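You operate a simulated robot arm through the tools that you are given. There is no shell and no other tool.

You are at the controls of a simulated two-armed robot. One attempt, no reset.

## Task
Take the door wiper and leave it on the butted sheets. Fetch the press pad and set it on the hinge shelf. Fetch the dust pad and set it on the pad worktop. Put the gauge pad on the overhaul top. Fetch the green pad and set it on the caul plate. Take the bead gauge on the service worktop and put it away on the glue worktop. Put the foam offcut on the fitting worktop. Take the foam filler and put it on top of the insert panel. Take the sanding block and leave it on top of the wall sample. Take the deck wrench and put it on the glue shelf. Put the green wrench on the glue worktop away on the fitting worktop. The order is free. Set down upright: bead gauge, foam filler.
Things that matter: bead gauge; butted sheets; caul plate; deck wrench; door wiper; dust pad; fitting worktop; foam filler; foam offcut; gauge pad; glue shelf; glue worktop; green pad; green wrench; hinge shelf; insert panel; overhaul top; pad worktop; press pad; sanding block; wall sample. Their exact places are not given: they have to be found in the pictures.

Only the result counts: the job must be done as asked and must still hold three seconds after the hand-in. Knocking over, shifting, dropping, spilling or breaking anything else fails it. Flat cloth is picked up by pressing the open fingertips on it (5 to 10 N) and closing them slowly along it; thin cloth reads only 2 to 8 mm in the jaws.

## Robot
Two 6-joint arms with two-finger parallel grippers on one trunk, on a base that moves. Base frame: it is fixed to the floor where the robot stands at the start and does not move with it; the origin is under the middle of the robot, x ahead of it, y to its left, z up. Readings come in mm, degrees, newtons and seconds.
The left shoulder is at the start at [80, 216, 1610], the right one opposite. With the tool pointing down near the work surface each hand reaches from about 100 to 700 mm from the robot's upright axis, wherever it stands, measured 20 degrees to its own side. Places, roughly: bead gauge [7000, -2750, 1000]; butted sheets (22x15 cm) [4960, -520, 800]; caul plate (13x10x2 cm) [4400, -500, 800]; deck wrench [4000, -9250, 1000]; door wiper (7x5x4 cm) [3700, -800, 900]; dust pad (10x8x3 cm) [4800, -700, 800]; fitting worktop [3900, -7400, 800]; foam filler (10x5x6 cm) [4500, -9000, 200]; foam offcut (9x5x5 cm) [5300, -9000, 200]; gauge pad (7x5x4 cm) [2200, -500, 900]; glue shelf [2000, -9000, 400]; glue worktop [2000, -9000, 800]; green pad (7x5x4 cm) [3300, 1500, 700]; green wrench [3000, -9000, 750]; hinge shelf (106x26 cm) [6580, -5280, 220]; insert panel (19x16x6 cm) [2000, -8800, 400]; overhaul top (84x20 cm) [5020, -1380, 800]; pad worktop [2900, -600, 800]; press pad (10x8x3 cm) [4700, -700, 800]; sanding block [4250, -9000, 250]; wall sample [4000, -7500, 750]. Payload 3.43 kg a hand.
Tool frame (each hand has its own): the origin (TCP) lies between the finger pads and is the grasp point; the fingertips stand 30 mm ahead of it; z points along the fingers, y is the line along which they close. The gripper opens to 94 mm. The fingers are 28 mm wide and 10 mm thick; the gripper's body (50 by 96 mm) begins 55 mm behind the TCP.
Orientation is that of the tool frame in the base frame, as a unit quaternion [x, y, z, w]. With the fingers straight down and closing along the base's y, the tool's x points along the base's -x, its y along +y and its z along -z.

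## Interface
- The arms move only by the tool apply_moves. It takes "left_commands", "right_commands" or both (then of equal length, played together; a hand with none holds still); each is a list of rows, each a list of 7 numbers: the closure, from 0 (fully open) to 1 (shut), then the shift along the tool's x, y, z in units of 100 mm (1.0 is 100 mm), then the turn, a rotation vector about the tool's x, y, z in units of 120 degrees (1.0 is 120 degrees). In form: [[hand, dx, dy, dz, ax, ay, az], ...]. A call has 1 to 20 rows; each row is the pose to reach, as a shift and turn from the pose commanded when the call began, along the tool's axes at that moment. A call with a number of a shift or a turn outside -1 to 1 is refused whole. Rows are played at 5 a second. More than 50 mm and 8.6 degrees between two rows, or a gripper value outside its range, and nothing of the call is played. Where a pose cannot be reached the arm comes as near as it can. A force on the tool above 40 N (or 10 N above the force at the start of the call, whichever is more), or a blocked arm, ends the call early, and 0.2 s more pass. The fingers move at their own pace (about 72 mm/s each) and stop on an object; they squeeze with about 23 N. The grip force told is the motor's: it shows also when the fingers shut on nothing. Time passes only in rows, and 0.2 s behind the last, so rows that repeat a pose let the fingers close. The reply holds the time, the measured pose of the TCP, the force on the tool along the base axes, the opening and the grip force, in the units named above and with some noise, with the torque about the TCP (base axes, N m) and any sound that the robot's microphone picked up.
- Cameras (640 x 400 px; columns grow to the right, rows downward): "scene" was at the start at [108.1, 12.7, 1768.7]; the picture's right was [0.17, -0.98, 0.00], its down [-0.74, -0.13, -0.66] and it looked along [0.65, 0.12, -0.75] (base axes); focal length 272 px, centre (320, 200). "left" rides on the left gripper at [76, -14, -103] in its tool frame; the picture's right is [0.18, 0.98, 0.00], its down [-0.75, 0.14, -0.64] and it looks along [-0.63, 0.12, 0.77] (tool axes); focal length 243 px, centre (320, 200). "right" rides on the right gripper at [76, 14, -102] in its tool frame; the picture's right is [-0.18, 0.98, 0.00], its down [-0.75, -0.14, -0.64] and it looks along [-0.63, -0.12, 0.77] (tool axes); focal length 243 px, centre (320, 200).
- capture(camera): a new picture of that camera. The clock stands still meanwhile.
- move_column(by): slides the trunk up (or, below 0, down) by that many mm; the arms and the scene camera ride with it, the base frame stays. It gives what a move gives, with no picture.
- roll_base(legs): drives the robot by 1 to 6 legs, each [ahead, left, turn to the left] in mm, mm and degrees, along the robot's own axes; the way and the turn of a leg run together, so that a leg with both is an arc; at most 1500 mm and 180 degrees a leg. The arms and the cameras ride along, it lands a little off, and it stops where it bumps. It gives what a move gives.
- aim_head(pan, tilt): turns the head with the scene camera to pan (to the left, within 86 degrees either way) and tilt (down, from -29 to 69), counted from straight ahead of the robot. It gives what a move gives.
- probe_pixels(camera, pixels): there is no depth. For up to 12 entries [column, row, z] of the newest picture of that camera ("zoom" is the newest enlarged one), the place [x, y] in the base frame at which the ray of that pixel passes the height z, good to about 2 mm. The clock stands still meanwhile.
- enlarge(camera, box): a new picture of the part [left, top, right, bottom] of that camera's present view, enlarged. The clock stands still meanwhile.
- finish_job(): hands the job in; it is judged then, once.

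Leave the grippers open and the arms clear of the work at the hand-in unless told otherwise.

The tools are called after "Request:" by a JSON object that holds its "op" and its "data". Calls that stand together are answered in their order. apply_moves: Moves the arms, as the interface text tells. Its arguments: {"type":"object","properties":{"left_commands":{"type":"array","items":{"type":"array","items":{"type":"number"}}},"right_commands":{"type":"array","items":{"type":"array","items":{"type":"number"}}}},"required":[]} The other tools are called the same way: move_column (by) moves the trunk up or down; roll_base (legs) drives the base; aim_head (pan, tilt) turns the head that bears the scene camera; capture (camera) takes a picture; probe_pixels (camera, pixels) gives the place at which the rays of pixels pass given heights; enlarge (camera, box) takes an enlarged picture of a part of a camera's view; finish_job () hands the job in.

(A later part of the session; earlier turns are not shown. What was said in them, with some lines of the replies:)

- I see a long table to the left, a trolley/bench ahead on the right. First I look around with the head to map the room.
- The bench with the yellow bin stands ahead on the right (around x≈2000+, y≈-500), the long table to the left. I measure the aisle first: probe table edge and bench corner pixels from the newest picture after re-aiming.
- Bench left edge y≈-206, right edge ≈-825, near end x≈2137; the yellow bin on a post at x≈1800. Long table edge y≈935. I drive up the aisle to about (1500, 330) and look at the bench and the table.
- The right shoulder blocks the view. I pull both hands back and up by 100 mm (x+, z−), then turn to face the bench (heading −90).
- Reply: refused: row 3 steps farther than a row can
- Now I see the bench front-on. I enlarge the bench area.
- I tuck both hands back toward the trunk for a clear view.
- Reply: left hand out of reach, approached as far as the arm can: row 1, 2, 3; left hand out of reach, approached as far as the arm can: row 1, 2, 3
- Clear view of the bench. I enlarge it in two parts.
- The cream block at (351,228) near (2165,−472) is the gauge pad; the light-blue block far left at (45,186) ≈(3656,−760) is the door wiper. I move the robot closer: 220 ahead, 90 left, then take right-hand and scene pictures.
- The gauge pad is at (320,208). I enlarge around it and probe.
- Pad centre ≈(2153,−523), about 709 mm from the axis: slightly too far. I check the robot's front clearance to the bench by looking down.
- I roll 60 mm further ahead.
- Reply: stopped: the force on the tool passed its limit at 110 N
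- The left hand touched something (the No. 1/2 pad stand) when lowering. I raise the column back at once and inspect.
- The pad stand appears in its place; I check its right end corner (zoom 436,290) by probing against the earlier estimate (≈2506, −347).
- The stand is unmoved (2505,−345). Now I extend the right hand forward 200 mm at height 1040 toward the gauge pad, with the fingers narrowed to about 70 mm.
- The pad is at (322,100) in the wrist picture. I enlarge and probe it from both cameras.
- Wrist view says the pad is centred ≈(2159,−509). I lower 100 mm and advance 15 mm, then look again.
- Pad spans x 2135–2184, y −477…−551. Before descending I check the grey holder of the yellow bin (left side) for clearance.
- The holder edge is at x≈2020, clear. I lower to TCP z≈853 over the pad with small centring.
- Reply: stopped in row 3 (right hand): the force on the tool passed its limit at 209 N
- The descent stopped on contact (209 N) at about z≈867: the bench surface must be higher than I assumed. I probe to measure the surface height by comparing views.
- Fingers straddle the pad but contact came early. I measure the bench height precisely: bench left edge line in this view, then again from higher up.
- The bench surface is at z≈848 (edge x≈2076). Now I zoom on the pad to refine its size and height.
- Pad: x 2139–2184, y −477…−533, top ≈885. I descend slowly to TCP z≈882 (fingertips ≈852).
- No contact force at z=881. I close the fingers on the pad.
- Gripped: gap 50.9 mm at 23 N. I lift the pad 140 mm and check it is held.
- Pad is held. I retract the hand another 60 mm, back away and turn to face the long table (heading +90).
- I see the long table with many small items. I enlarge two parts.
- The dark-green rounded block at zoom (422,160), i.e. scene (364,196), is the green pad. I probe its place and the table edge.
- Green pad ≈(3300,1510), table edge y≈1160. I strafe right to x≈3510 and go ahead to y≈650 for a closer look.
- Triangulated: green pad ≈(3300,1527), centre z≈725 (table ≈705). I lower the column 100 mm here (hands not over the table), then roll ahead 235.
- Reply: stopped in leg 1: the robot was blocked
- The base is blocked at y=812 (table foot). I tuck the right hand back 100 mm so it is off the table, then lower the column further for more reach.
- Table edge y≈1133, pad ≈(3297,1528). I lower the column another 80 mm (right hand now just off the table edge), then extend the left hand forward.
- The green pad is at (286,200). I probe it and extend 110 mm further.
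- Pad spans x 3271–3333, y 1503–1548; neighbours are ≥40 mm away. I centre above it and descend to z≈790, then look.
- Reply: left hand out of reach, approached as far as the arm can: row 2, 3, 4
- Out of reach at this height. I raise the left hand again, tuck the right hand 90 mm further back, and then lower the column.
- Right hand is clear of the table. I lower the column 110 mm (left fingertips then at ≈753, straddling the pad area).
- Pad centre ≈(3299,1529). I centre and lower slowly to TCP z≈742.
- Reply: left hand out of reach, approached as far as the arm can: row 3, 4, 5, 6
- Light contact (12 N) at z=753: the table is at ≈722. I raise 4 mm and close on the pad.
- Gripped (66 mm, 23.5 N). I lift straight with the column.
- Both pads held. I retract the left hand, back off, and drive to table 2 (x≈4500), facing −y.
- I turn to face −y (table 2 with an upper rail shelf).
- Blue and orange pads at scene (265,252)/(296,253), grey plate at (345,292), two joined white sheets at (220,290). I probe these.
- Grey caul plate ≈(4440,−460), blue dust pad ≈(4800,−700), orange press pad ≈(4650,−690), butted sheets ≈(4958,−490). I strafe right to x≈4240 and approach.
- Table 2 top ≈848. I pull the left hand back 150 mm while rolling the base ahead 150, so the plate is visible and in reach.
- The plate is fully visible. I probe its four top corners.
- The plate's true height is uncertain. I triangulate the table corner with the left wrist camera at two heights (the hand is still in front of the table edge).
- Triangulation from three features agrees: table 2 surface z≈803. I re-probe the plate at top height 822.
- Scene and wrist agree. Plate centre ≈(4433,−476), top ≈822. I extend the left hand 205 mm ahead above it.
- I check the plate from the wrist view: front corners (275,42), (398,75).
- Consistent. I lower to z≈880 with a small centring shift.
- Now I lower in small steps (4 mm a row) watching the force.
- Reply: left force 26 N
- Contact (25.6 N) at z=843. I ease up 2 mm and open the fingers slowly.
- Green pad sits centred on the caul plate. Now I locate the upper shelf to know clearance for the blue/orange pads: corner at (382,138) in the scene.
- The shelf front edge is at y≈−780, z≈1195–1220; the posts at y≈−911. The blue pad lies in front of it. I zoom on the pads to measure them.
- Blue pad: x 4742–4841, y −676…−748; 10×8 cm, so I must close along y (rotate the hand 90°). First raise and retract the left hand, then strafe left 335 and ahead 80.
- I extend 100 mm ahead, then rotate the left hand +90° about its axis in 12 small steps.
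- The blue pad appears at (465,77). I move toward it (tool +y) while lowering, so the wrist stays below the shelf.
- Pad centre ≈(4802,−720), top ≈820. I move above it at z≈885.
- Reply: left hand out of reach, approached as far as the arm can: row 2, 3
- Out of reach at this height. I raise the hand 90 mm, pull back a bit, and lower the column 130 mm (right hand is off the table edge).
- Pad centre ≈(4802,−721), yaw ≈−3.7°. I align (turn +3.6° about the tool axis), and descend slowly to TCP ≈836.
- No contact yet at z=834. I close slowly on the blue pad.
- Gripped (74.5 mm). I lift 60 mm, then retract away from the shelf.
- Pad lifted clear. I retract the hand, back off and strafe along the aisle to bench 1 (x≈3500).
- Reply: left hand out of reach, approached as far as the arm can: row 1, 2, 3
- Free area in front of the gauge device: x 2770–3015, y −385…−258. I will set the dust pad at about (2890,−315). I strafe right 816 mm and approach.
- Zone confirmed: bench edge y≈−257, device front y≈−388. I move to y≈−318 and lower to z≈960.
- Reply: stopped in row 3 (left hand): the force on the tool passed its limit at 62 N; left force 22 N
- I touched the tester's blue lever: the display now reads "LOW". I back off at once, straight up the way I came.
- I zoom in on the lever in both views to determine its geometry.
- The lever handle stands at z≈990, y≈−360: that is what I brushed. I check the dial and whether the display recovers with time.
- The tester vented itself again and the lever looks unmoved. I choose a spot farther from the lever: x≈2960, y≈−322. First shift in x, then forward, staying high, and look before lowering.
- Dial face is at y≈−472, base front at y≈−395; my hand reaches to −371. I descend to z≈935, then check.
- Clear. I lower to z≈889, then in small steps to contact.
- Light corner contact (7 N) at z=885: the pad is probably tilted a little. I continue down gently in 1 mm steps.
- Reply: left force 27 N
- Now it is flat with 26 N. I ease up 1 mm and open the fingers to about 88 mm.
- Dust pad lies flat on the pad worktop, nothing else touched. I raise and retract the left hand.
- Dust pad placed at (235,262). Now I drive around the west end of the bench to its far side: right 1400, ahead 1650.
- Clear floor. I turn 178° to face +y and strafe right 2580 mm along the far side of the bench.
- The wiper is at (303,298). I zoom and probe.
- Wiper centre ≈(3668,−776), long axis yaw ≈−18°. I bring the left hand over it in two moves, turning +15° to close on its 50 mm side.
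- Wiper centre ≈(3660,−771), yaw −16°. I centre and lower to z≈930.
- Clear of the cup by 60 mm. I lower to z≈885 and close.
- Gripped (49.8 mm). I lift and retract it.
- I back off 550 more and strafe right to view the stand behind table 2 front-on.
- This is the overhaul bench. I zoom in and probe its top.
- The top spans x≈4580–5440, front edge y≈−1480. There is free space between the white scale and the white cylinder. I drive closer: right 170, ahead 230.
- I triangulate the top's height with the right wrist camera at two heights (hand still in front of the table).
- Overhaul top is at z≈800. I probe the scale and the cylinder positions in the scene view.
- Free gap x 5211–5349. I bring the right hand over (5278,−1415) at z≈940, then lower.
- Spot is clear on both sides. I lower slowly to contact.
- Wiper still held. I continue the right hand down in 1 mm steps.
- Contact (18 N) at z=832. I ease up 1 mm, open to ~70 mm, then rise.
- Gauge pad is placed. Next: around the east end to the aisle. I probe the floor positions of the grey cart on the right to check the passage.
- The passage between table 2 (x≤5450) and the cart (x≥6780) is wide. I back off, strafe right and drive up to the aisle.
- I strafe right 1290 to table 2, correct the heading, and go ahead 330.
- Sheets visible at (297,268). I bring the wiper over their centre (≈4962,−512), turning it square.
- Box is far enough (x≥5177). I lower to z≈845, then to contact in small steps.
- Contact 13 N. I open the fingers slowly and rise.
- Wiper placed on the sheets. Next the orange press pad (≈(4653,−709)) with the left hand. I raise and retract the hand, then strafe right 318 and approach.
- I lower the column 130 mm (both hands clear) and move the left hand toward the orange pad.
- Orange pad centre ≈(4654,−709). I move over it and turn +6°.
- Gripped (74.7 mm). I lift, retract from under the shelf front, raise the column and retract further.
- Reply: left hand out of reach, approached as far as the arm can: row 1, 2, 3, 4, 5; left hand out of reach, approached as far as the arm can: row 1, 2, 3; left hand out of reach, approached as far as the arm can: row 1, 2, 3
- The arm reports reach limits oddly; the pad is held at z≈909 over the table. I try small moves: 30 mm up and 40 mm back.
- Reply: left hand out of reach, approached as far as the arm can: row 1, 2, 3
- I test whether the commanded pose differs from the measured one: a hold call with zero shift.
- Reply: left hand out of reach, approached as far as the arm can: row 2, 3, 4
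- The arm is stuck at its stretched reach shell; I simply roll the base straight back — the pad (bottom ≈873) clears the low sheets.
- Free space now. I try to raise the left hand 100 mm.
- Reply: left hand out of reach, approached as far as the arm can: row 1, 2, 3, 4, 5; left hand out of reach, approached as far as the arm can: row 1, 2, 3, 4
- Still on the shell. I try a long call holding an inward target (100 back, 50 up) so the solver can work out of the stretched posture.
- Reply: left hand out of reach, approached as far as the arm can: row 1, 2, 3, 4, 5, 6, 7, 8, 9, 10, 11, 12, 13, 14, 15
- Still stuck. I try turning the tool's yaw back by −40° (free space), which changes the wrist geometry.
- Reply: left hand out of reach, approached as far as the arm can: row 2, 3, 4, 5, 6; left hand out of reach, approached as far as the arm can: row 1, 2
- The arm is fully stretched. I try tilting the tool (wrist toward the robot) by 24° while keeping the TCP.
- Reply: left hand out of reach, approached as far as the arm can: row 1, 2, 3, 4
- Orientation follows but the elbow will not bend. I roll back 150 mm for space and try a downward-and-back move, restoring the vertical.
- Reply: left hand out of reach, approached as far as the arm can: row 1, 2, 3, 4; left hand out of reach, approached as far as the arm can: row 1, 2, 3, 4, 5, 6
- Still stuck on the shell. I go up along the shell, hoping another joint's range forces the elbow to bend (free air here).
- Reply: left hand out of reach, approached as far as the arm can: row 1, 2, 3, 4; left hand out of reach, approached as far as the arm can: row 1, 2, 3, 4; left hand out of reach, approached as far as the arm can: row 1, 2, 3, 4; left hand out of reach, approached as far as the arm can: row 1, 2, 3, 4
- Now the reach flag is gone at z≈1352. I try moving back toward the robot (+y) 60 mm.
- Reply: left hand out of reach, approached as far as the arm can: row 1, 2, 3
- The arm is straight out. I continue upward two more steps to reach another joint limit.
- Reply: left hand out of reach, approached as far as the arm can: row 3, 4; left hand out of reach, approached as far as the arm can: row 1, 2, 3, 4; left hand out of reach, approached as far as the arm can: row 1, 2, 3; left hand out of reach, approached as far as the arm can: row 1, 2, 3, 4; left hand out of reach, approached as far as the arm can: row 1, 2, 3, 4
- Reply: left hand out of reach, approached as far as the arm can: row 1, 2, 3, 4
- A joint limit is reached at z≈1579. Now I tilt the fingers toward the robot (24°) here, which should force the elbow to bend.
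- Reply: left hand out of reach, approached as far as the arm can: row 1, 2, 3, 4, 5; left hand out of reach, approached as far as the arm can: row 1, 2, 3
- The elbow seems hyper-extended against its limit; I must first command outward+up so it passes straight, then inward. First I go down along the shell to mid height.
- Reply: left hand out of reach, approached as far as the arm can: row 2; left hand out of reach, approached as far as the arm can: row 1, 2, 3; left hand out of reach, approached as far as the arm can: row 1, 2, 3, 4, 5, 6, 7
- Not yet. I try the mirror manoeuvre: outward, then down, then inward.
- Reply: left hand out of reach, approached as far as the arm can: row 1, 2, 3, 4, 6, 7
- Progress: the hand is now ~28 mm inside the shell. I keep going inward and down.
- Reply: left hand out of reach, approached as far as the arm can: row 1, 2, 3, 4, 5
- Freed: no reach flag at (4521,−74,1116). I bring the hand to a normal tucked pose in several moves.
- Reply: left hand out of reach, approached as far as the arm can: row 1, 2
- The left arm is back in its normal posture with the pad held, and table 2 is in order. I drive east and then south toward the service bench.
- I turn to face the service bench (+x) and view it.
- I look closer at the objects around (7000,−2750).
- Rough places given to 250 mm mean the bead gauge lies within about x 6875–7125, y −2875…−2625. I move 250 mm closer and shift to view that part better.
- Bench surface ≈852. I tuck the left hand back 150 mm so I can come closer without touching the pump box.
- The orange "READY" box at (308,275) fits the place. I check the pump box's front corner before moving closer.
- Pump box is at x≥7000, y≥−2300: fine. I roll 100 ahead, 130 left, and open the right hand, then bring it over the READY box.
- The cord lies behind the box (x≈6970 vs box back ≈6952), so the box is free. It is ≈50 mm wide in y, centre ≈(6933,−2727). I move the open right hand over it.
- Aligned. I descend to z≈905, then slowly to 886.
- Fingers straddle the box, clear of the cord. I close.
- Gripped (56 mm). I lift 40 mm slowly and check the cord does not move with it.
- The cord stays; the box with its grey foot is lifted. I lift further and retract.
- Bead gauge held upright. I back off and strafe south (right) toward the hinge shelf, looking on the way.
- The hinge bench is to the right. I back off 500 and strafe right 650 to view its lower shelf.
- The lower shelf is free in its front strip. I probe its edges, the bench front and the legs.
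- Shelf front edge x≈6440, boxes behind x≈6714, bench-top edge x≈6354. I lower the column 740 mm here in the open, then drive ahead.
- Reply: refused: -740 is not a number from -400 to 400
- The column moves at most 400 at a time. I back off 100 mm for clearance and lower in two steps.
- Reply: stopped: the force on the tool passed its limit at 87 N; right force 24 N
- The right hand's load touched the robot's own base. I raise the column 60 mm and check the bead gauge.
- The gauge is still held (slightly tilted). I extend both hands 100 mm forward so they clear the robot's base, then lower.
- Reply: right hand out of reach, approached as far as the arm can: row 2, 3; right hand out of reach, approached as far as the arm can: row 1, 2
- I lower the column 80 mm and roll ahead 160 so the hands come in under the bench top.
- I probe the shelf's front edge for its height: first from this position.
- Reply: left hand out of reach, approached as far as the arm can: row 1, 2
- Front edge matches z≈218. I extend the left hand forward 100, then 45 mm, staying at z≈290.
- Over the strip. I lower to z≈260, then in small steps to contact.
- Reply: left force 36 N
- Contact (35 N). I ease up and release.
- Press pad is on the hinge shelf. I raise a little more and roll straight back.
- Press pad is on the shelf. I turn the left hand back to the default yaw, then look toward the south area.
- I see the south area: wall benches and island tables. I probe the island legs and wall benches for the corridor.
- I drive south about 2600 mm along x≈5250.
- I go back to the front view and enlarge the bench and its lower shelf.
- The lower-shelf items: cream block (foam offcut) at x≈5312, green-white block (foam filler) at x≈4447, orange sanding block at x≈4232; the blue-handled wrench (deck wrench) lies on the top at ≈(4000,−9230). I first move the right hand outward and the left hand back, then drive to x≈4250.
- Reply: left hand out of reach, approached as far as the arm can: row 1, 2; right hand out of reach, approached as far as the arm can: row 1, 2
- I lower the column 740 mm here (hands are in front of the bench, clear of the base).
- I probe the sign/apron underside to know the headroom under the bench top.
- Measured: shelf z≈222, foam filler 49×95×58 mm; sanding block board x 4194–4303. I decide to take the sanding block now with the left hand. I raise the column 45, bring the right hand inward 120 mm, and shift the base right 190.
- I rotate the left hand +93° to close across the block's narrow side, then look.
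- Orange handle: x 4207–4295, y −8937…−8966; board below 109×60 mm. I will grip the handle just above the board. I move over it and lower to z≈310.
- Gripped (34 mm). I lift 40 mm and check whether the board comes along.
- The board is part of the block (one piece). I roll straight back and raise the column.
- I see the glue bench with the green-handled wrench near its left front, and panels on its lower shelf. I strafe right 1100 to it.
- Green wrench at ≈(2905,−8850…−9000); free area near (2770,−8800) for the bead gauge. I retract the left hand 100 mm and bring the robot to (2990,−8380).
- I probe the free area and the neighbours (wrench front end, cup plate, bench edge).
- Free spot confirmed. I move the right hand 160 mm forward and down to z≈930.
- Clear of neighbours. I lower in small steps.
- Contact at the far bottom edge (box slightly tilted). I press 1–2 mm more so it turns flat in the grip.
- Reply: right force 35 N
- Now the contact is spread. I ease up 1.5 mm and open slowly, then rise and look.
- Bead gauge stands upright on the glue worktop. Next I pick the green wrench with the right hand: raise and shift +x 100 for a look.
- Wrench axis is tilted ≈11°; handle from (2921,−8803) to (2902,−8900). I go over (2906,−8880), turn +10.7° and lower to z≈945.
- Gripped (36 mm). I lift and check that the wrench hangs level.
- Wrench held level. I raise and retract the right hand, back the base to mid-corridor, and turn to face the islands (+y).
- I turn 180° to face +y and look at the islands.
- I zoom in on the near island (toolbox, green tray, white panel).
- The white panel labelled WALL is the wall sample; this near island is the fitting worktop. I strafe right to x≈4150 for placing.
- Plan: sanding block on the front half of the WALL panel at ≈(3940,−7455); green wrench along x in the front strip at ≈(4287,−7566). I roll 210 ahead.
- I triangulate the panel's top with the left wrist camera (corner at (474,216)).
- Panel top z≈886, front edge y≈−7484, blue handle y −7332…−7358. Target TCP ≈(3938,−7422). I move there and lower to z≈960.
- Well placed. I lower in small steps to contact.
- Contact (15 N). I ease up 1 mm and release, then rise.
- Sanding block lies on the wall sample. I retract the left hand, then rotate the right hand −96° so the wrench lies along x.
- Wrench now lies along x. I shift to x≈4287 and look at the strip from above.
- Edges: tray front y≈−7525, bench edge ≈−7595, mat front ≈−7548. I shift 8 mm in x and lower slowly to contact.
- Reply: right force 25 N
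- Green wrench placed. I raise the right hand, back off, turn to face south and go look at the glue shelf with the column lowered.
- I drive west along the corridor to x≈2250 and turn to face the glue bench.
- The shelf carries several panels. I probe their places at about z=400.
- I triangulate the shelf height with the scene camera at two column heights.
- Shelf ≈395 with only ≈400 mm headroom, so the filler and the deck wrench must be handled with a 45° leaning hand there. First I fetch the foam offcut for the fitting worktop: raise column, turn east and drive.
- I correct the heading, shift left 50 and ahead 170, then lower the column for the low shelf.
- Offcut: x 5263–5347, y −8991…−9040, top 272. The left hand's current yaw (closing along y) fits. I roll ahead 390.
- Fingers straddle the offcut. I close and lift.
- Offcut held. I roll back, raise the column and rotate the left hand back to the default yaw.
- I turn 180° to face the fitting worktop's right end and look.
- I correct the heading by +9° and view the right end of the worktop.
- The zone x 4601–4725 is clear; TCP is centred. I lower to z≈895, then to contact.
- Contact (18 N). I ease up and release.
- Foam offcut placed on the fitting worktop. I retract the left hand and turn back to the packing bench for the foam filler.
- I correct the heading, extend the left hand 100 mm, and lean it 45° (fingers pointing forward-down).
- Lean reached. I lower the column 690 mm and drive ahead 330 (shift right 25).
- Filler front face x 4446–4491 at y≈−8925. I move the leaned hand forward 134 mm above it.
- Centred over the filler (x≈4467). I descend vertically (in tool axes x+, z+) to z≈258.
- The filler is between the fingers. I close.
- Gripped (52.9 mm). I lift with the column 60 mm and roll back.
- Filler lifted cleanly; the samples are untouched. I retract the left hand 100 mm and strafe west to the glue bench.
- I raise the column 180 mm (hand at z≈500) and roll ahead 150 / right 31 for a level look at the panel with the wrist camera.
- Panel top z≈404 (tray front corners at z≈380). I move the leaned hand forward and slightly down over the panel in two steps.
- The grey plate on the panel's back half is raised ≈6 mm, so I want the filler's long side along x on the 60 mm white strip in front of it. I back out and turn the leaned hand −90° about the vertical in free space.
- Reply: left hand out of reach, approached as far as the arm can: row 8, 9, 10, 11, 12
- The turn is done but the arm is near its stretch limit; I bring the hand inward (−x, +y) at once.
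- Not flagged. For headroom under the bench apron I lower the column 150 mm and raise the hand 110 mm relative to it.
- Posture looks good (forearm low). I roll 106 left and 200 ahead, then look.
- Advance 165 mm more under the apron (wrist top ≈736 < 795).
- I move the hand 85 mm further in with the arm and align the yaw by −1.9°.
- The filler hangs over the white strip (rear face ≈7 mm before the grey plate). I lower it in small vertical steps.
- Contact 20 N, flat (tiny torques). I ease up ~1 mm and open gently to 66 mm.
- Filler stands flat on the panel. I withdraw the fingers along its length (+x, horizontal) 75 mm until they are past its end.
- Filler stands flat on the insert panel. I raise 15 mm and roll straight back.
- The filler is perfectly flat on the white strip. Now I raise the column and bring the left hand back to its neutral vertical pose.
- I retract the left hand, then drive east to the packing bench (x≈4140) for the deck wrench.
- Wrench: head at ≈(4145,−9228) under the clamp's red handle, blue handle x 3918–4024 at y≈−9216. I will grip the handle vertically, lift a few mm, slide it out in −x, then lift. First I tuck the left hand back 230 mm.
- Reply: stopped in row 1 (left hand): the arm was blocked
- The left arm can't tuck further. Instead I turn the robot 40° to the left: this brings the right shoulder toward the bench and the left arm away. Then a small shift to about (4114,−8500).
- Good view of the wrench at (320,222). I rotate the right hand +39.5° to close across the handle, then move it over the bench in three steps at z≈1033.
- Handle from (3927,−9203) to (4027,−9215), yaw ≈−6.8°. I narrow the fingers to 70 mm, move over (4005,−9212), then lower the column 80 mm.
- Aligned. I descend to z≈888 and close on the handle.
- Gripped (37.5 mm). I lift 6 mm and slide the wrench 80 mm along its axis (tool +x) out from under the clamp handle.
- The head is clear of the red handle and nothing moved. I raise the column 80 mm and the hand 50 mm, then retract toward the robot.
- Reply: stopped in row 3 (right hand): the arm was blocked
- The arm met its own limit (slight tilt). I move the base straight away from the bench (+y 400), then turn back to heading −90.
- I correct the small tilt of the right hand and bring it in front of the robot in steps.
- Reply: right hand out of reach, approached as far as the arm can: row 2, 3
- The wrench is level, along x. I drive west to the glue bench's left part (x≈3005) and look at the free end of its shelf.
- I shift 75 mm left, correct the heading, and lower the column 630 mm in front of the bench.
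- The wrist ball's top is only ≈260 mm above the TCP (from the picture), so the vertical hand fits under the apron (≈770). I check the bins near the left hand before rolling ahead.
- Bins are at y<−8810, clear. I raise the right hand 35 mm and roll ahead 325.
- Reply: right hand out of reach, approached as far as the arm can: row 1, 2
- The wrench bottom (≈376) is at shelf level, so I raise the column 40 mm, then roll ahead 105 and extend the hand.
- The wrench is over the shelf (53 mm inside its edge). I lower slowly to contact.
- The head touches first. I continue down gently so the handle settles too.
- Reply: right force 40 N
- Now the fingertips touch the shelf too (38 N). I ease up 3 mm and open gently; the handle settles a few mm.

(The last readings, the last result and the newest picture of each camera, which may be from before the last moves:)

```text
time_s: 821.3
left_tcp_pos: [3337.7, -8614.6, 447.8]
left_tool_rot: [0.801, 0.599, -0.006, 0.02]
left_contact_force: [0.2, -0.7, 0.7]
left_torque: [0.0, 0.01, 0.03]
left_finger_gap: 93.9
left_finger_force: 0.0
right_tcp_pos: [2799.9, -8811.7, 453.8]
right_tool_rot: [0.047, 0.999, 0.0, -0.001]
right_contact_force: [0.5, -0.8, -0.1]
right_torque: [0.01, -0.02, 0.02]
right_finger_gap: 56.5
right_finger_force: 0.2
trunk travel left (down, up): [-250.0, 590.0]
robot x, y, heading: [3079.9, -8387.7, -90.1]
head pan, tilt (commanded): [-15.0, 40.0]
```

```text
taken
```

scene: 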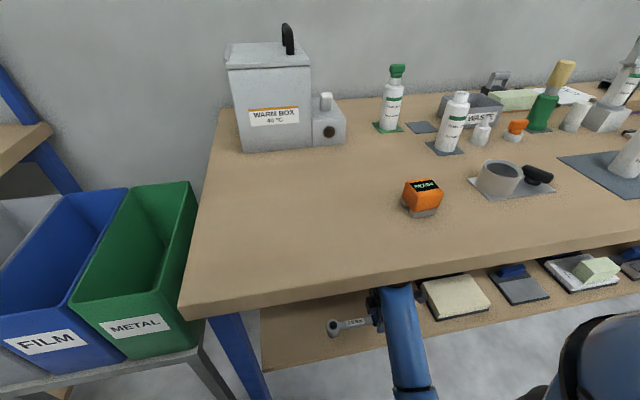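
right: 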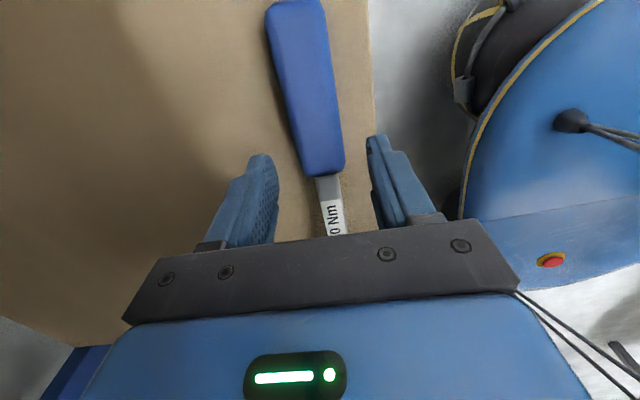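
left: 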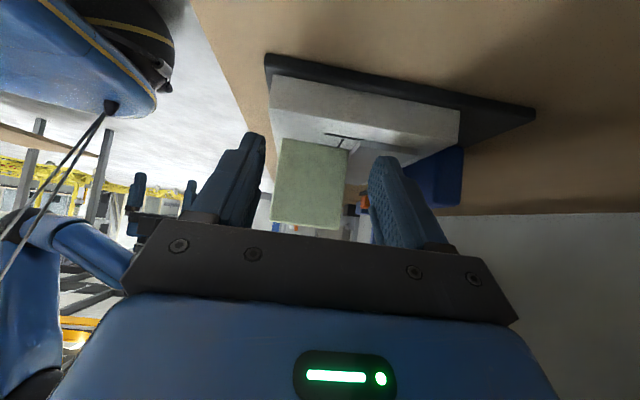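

The wrench lies on the glue shelf. I raise 25 mm with the column for clearance and roll straight back.

Request:
{"op": "move_column", "data": {"by": 25}}

Request:
{"op": "roll_base", "data": {"legs": [[-320, 0, 0]]}}

Request:
{"op": "aim_head", "data": {"pan": -15, "tilt": 40}}

Request:
{"op": "capture", "data": {"camera": "scene"}}

Request:
{"op": "enlarge", "data": {"camera": "scene", "box": [230, 170, 430, 290]}}

```text
time_s: 822.0
left_tcp_pos: [3337.8, -8614.6, 473.2]
left_tool_rot: [0.801, 0.599, -0.006, 0.019]
left_contact_force: [0.0, 0.5, 0.3]
left_torque: [0.0, -0.04, -0.01]
left_finger_gap: 94.1
left_finger_force: 0.1
right_tcp_pos: [2801.4, -8812.1, 478.8]
right_tool_rot: [0.048, 0.999, 0.001, -0.001]
right_contact_force: [0.0, 0.4, -0.4]
right_torque: [-0.01, 0.01, 0.01]
right_finger_gap: 56.4
right_finger_force: 0.1
trunk travel left (down, up): [-275.0, 565.0]
robot x, y, heading: [3078.5, -8389.6, -90.0]
head pan, tilt (commanded): [-15.0, 40.0]
```

```text
time_s: 824.1
left_tcp_pos: [3339.5, -8298.2, 473.7]
left_tool_rot: [0.802, 0.597, -0.007, 0.02]
left_contact_force: [-0.7, -0.1, 0.2]
left_torque: [-0.01, 0.01, -0.02]
left_finger_gap: 94.0
left_finger_force: 0.0
right_tcp_pos: [2800.1, -8494.7, 479.0]
right_tool_rot: [0.051, 0.999, 0.0, -0.001]
right_contact_force: [0.6, 0.0, 0.4]
right_torque: [-0.01, 0.0, -0.01]
right_finger_gap: 56.5
right_finger_force: 0.0
trunk travel left (down, up): [-275.0, 565.0]
robot x, y, heading: [3082.7, -8069.9, -90.5]
head pan, tilt (commanded): [-15.0, 40.0]
```

```text
time_s: 824.7
left_tcp_pos: [3339.4, -8298.7, 473.1]
left_tool_rot: [0.803, 0.596, -0.007, 0.02]
left_contact_force: [0.2, 0.7, 0.2]
left_torque: [-0.04, 0.02, 0.0]
left_finger_gap: 94.2
left_finger_force: 0.1
right_tcp_pos: [2800.6, -8493.8, 479.6]
right_tool_rot: [0.051, 0.999, -0.001, -0.001]
right_contact_force: [0.5, 0.1, 0.8]
right_torque: [0.02, -0.01, -0.03]
right_finger_gap: 56.5
right_finger_force: 0.0
trunk travel left (down, up): [-275.0, 565.0]
robot x, y, heading: [3079.0, -8071.7, -90.3]
head pan, tilt (commanded): [-15.0, 40.0]
```

```text
taken
```

scene: 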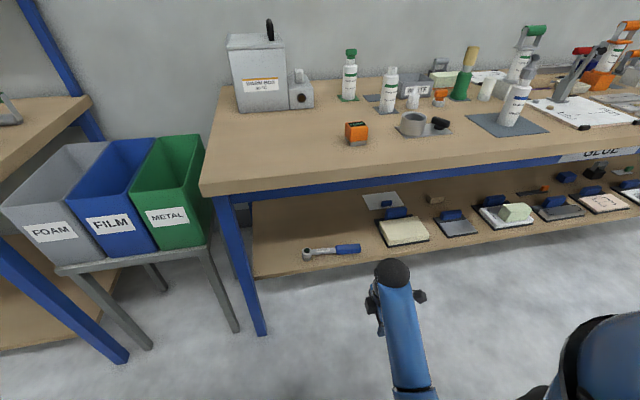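

```text
3.20 times, centred on (330, 230) of scene
```

zoom: 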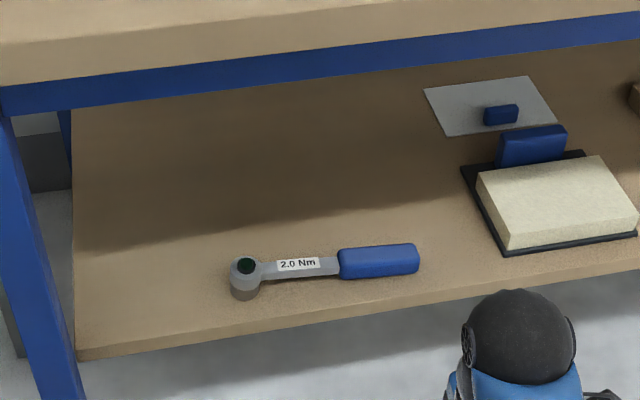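

All eleven items are placed. I open the right hand fully and raise the column a bit, leaving the arms in free space.

Request:
{"op": "apply_moves", "data": {"left_commands": [[0, 0, 0, 0, 0, 0, 0], [0, 0, 0, 0, 0, 0, 0], [0, 0, 0, 0, 0, 0, 0]], "right_commands": [[0.2, 0, 0, 0, 0, 0, 0], [0, 0, 0, 0, 0, 0, 0], [0, 0, 0, 0, 0, 0, 0]]}}

Request:
{"op": "move_column", "data": {"by": 400}}

Request:
{"op": "move_column", "data": {"by": 165}}

Request:
{"op": "aim_head", "data": {"pan": -20, "tilt": 45}}

Request:
{"op": "capture", "data": {"camera": "scene"}}

Request:
{"op": "enlarge", "data": {"camera": "scene", "box": [180, 130, 480, 330]}}

```text
time_s: 825.5
left_tcp_pos: [3338.0, -8299.7, 473.3]
left_tool_rot: [0.803, 0.596, -0.007, 0.019]
left_contact_force: [1.0, -0.1, -0.2]
left_torque: [0.0, 0.0, -0.02]
left_finger_gap: 94.1
left_finger_force: 0.1
right_tcp_pos: [2801.3, -8495.5, 479.1]
right_tool_rot: [0.049, 0.999, 0.001, -0.002]
right_contact_force: [0.1, 1.1, -0.6]
right_torque: [-0.02, -0.02, 0.0]
right_finger_gap: 94.0
right_finger_force: 0.0
trunk travel left (down, up): [-275.0, 565.0]
robot x, y, heading: [3079.5, -8070.4, -90.5]
head pan, tilt (commanded): [-15.0, 40.0]
```

```text
time_s: 829.4
left_tcp_pos: [3338.8, -8299.8, 872.5]
left_tool_rot: [0.802, 0.597, -0.007, 0.019]
left_contact_force: [-0.7, -0.5, 0.3]
left_torque: [-0.01, -0.03, 0.02]
left_finger_gap: 94.0
left_finger_force: 0.1
right_tcp_pos: [2801.2, -8493.5, 879.8]
right_tool_rot: [0.05, 0.999, 0.0, -0.001]
right_contact_force: [0.1, 0.9, 0.6]
right_torque: [-0.03, 0.03, 0.02]
right_finger_gap: 94.1
right_finger_force: 0.0
trunk travel left (down, up): [-675.0, 165.0]
robot x, y, heading: [3078.5, -8072.5, -90.5]
head pan, tilt (commanded): [-15.0, 40.0]
```

```text
time_s: 831.2
left_tcp_pos: [3337.7, -8299.3, 1038.7]
left_tool_rot: [0.802, 0.597, -0.007, 0.019]
left_contact_force: [0.1, -0.1, 0.2]
left_torque: [-0.01, 0.04, 0.01]
left_finger_gap: 94.1
left_finger_force: 0.0
right_tcp_pos: [2799.5, -8495.9, 1044.7]
right_tool_rot: [0.05, 0.999, -0.001, -0.001]
right_contact_force: [0.6, -0.6, 0.1]
right_torque: [0.02, -0.02, -0.02]
right_finger_gap: 93.9
right_finger_force: 0.0
trunk travel left (down, up): [-840.0, 0.0]
robot x, y, heading: [3078.9, -8069.3, -90.4]
head pan, tilt (commanded): [-15.0, 40.0]
```

```text
time_s: 831.9
left_tcp_pos: [3337.8, -8298.7, 1037.6]
left_tool_rot: [0.802, 0.597, -0.006, 0.018]
left_contact_force: [0.2, -0.1, -0.1]
left_torque: [0.02, -0.02, 0.04]
left_finger_gap: 94.0
left_finger_force: 0.0
right_tcp_pos: [2800.2, -8495.0, 1043.8]
right_tool_rot: [0.049, 0.999, 0.0, -0.001]
right_contact_force: [0.3, -0.4, -0.4]
right_torque: [-0.03, 0.01, 0.02]
right_finger_gap: 93.9
right_finger_force: 0.1
trunk travel left (down, up): [-840.0, 0.0]
robot x, y, heading: [3081.4, -8074.0, -90.4]
head pan, tilt (commanded): [-20.0, 45.0]
```

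```text
taken
```

scene: 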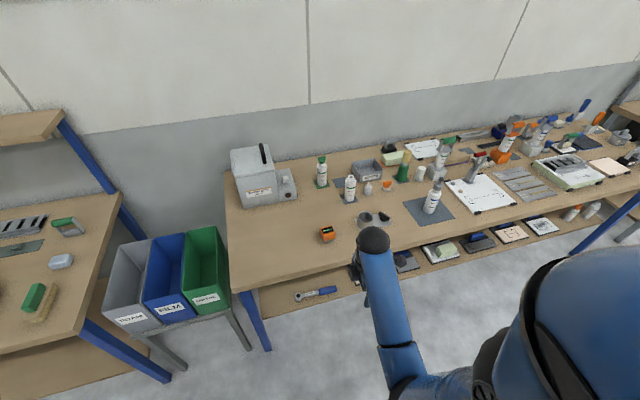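

```text
2.00 times, centred on (330, 230) of scene
```

zoom: 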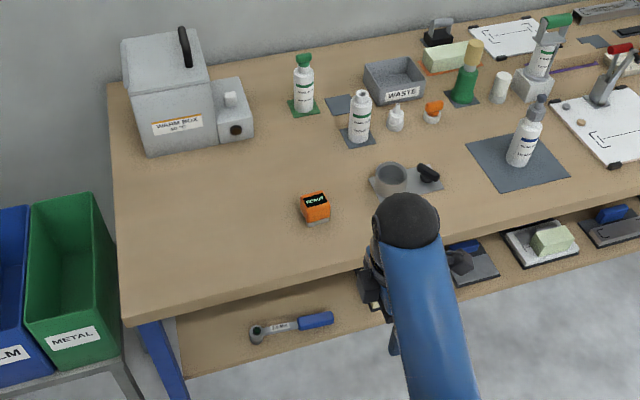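

The bead gauge stands upright on the glue worktop at zoom (315,207). The foam filler is on the insert panel and the deck wrench is on the glue shelf. Both grippers are open and the arms are in free space, so I hand the job in.

Request:
{"op": "finish_job", "data": {}}

```text
The job is handed in.
```

I placed all eleven items and handed the job in with both grippers open and the arms clear. The verdict hasn't come back yet.

| Item | Where it is now |
|---|---|
| Door wiper | On the butted sheets |
| Press pad (orange) | On the hinge shelf, front strip |
| Dust pad (blue) | On the pad worktop, near the leak tester |
| Gauge pad | On the overhaul top |
| Green pad | On the caul plate |
| Bead gauge | Upright on the glue worktop |
| Foam offcut | On the fitting worktop, right end |
| Foam filler | Upright on the insert panel, on the white strip in front of the raised grey plate |
| Sanding block | On the wall sample |
| Deck wrench (blue handle) | On the glue shelf, left end |
| Green wrench | On the fitting worktop, front strip |

**Contacts:** There were four unplanned contacts along the way:
- **Pad stand:** the left hand pressed on the No. 1/No. 2 pad stand at 110 N. I measured its corner afterwards and it hadn't moved.
- **Bench top:** the right fingers hit the bench top at 209 N while I was lowering for the gauge pad. The pictures afterwards showed nothing else disturbed.
- **Leak tester lever:** the left hand brushed it and the display went from VENTED to LOW. It read VENTED again within a few seconds, and the lever looked unmoved.
- **Bead gauge:** it touched the robot's own base at 87 N while being carried and tilted slightly in the grip. It was upright once set down.

**Bead gauge choice:** I picked the orange "READY" box because it matched the rough place and was not attached to the nearby cord. The plug beside it also fit the rough place, so that choice is the least certain.
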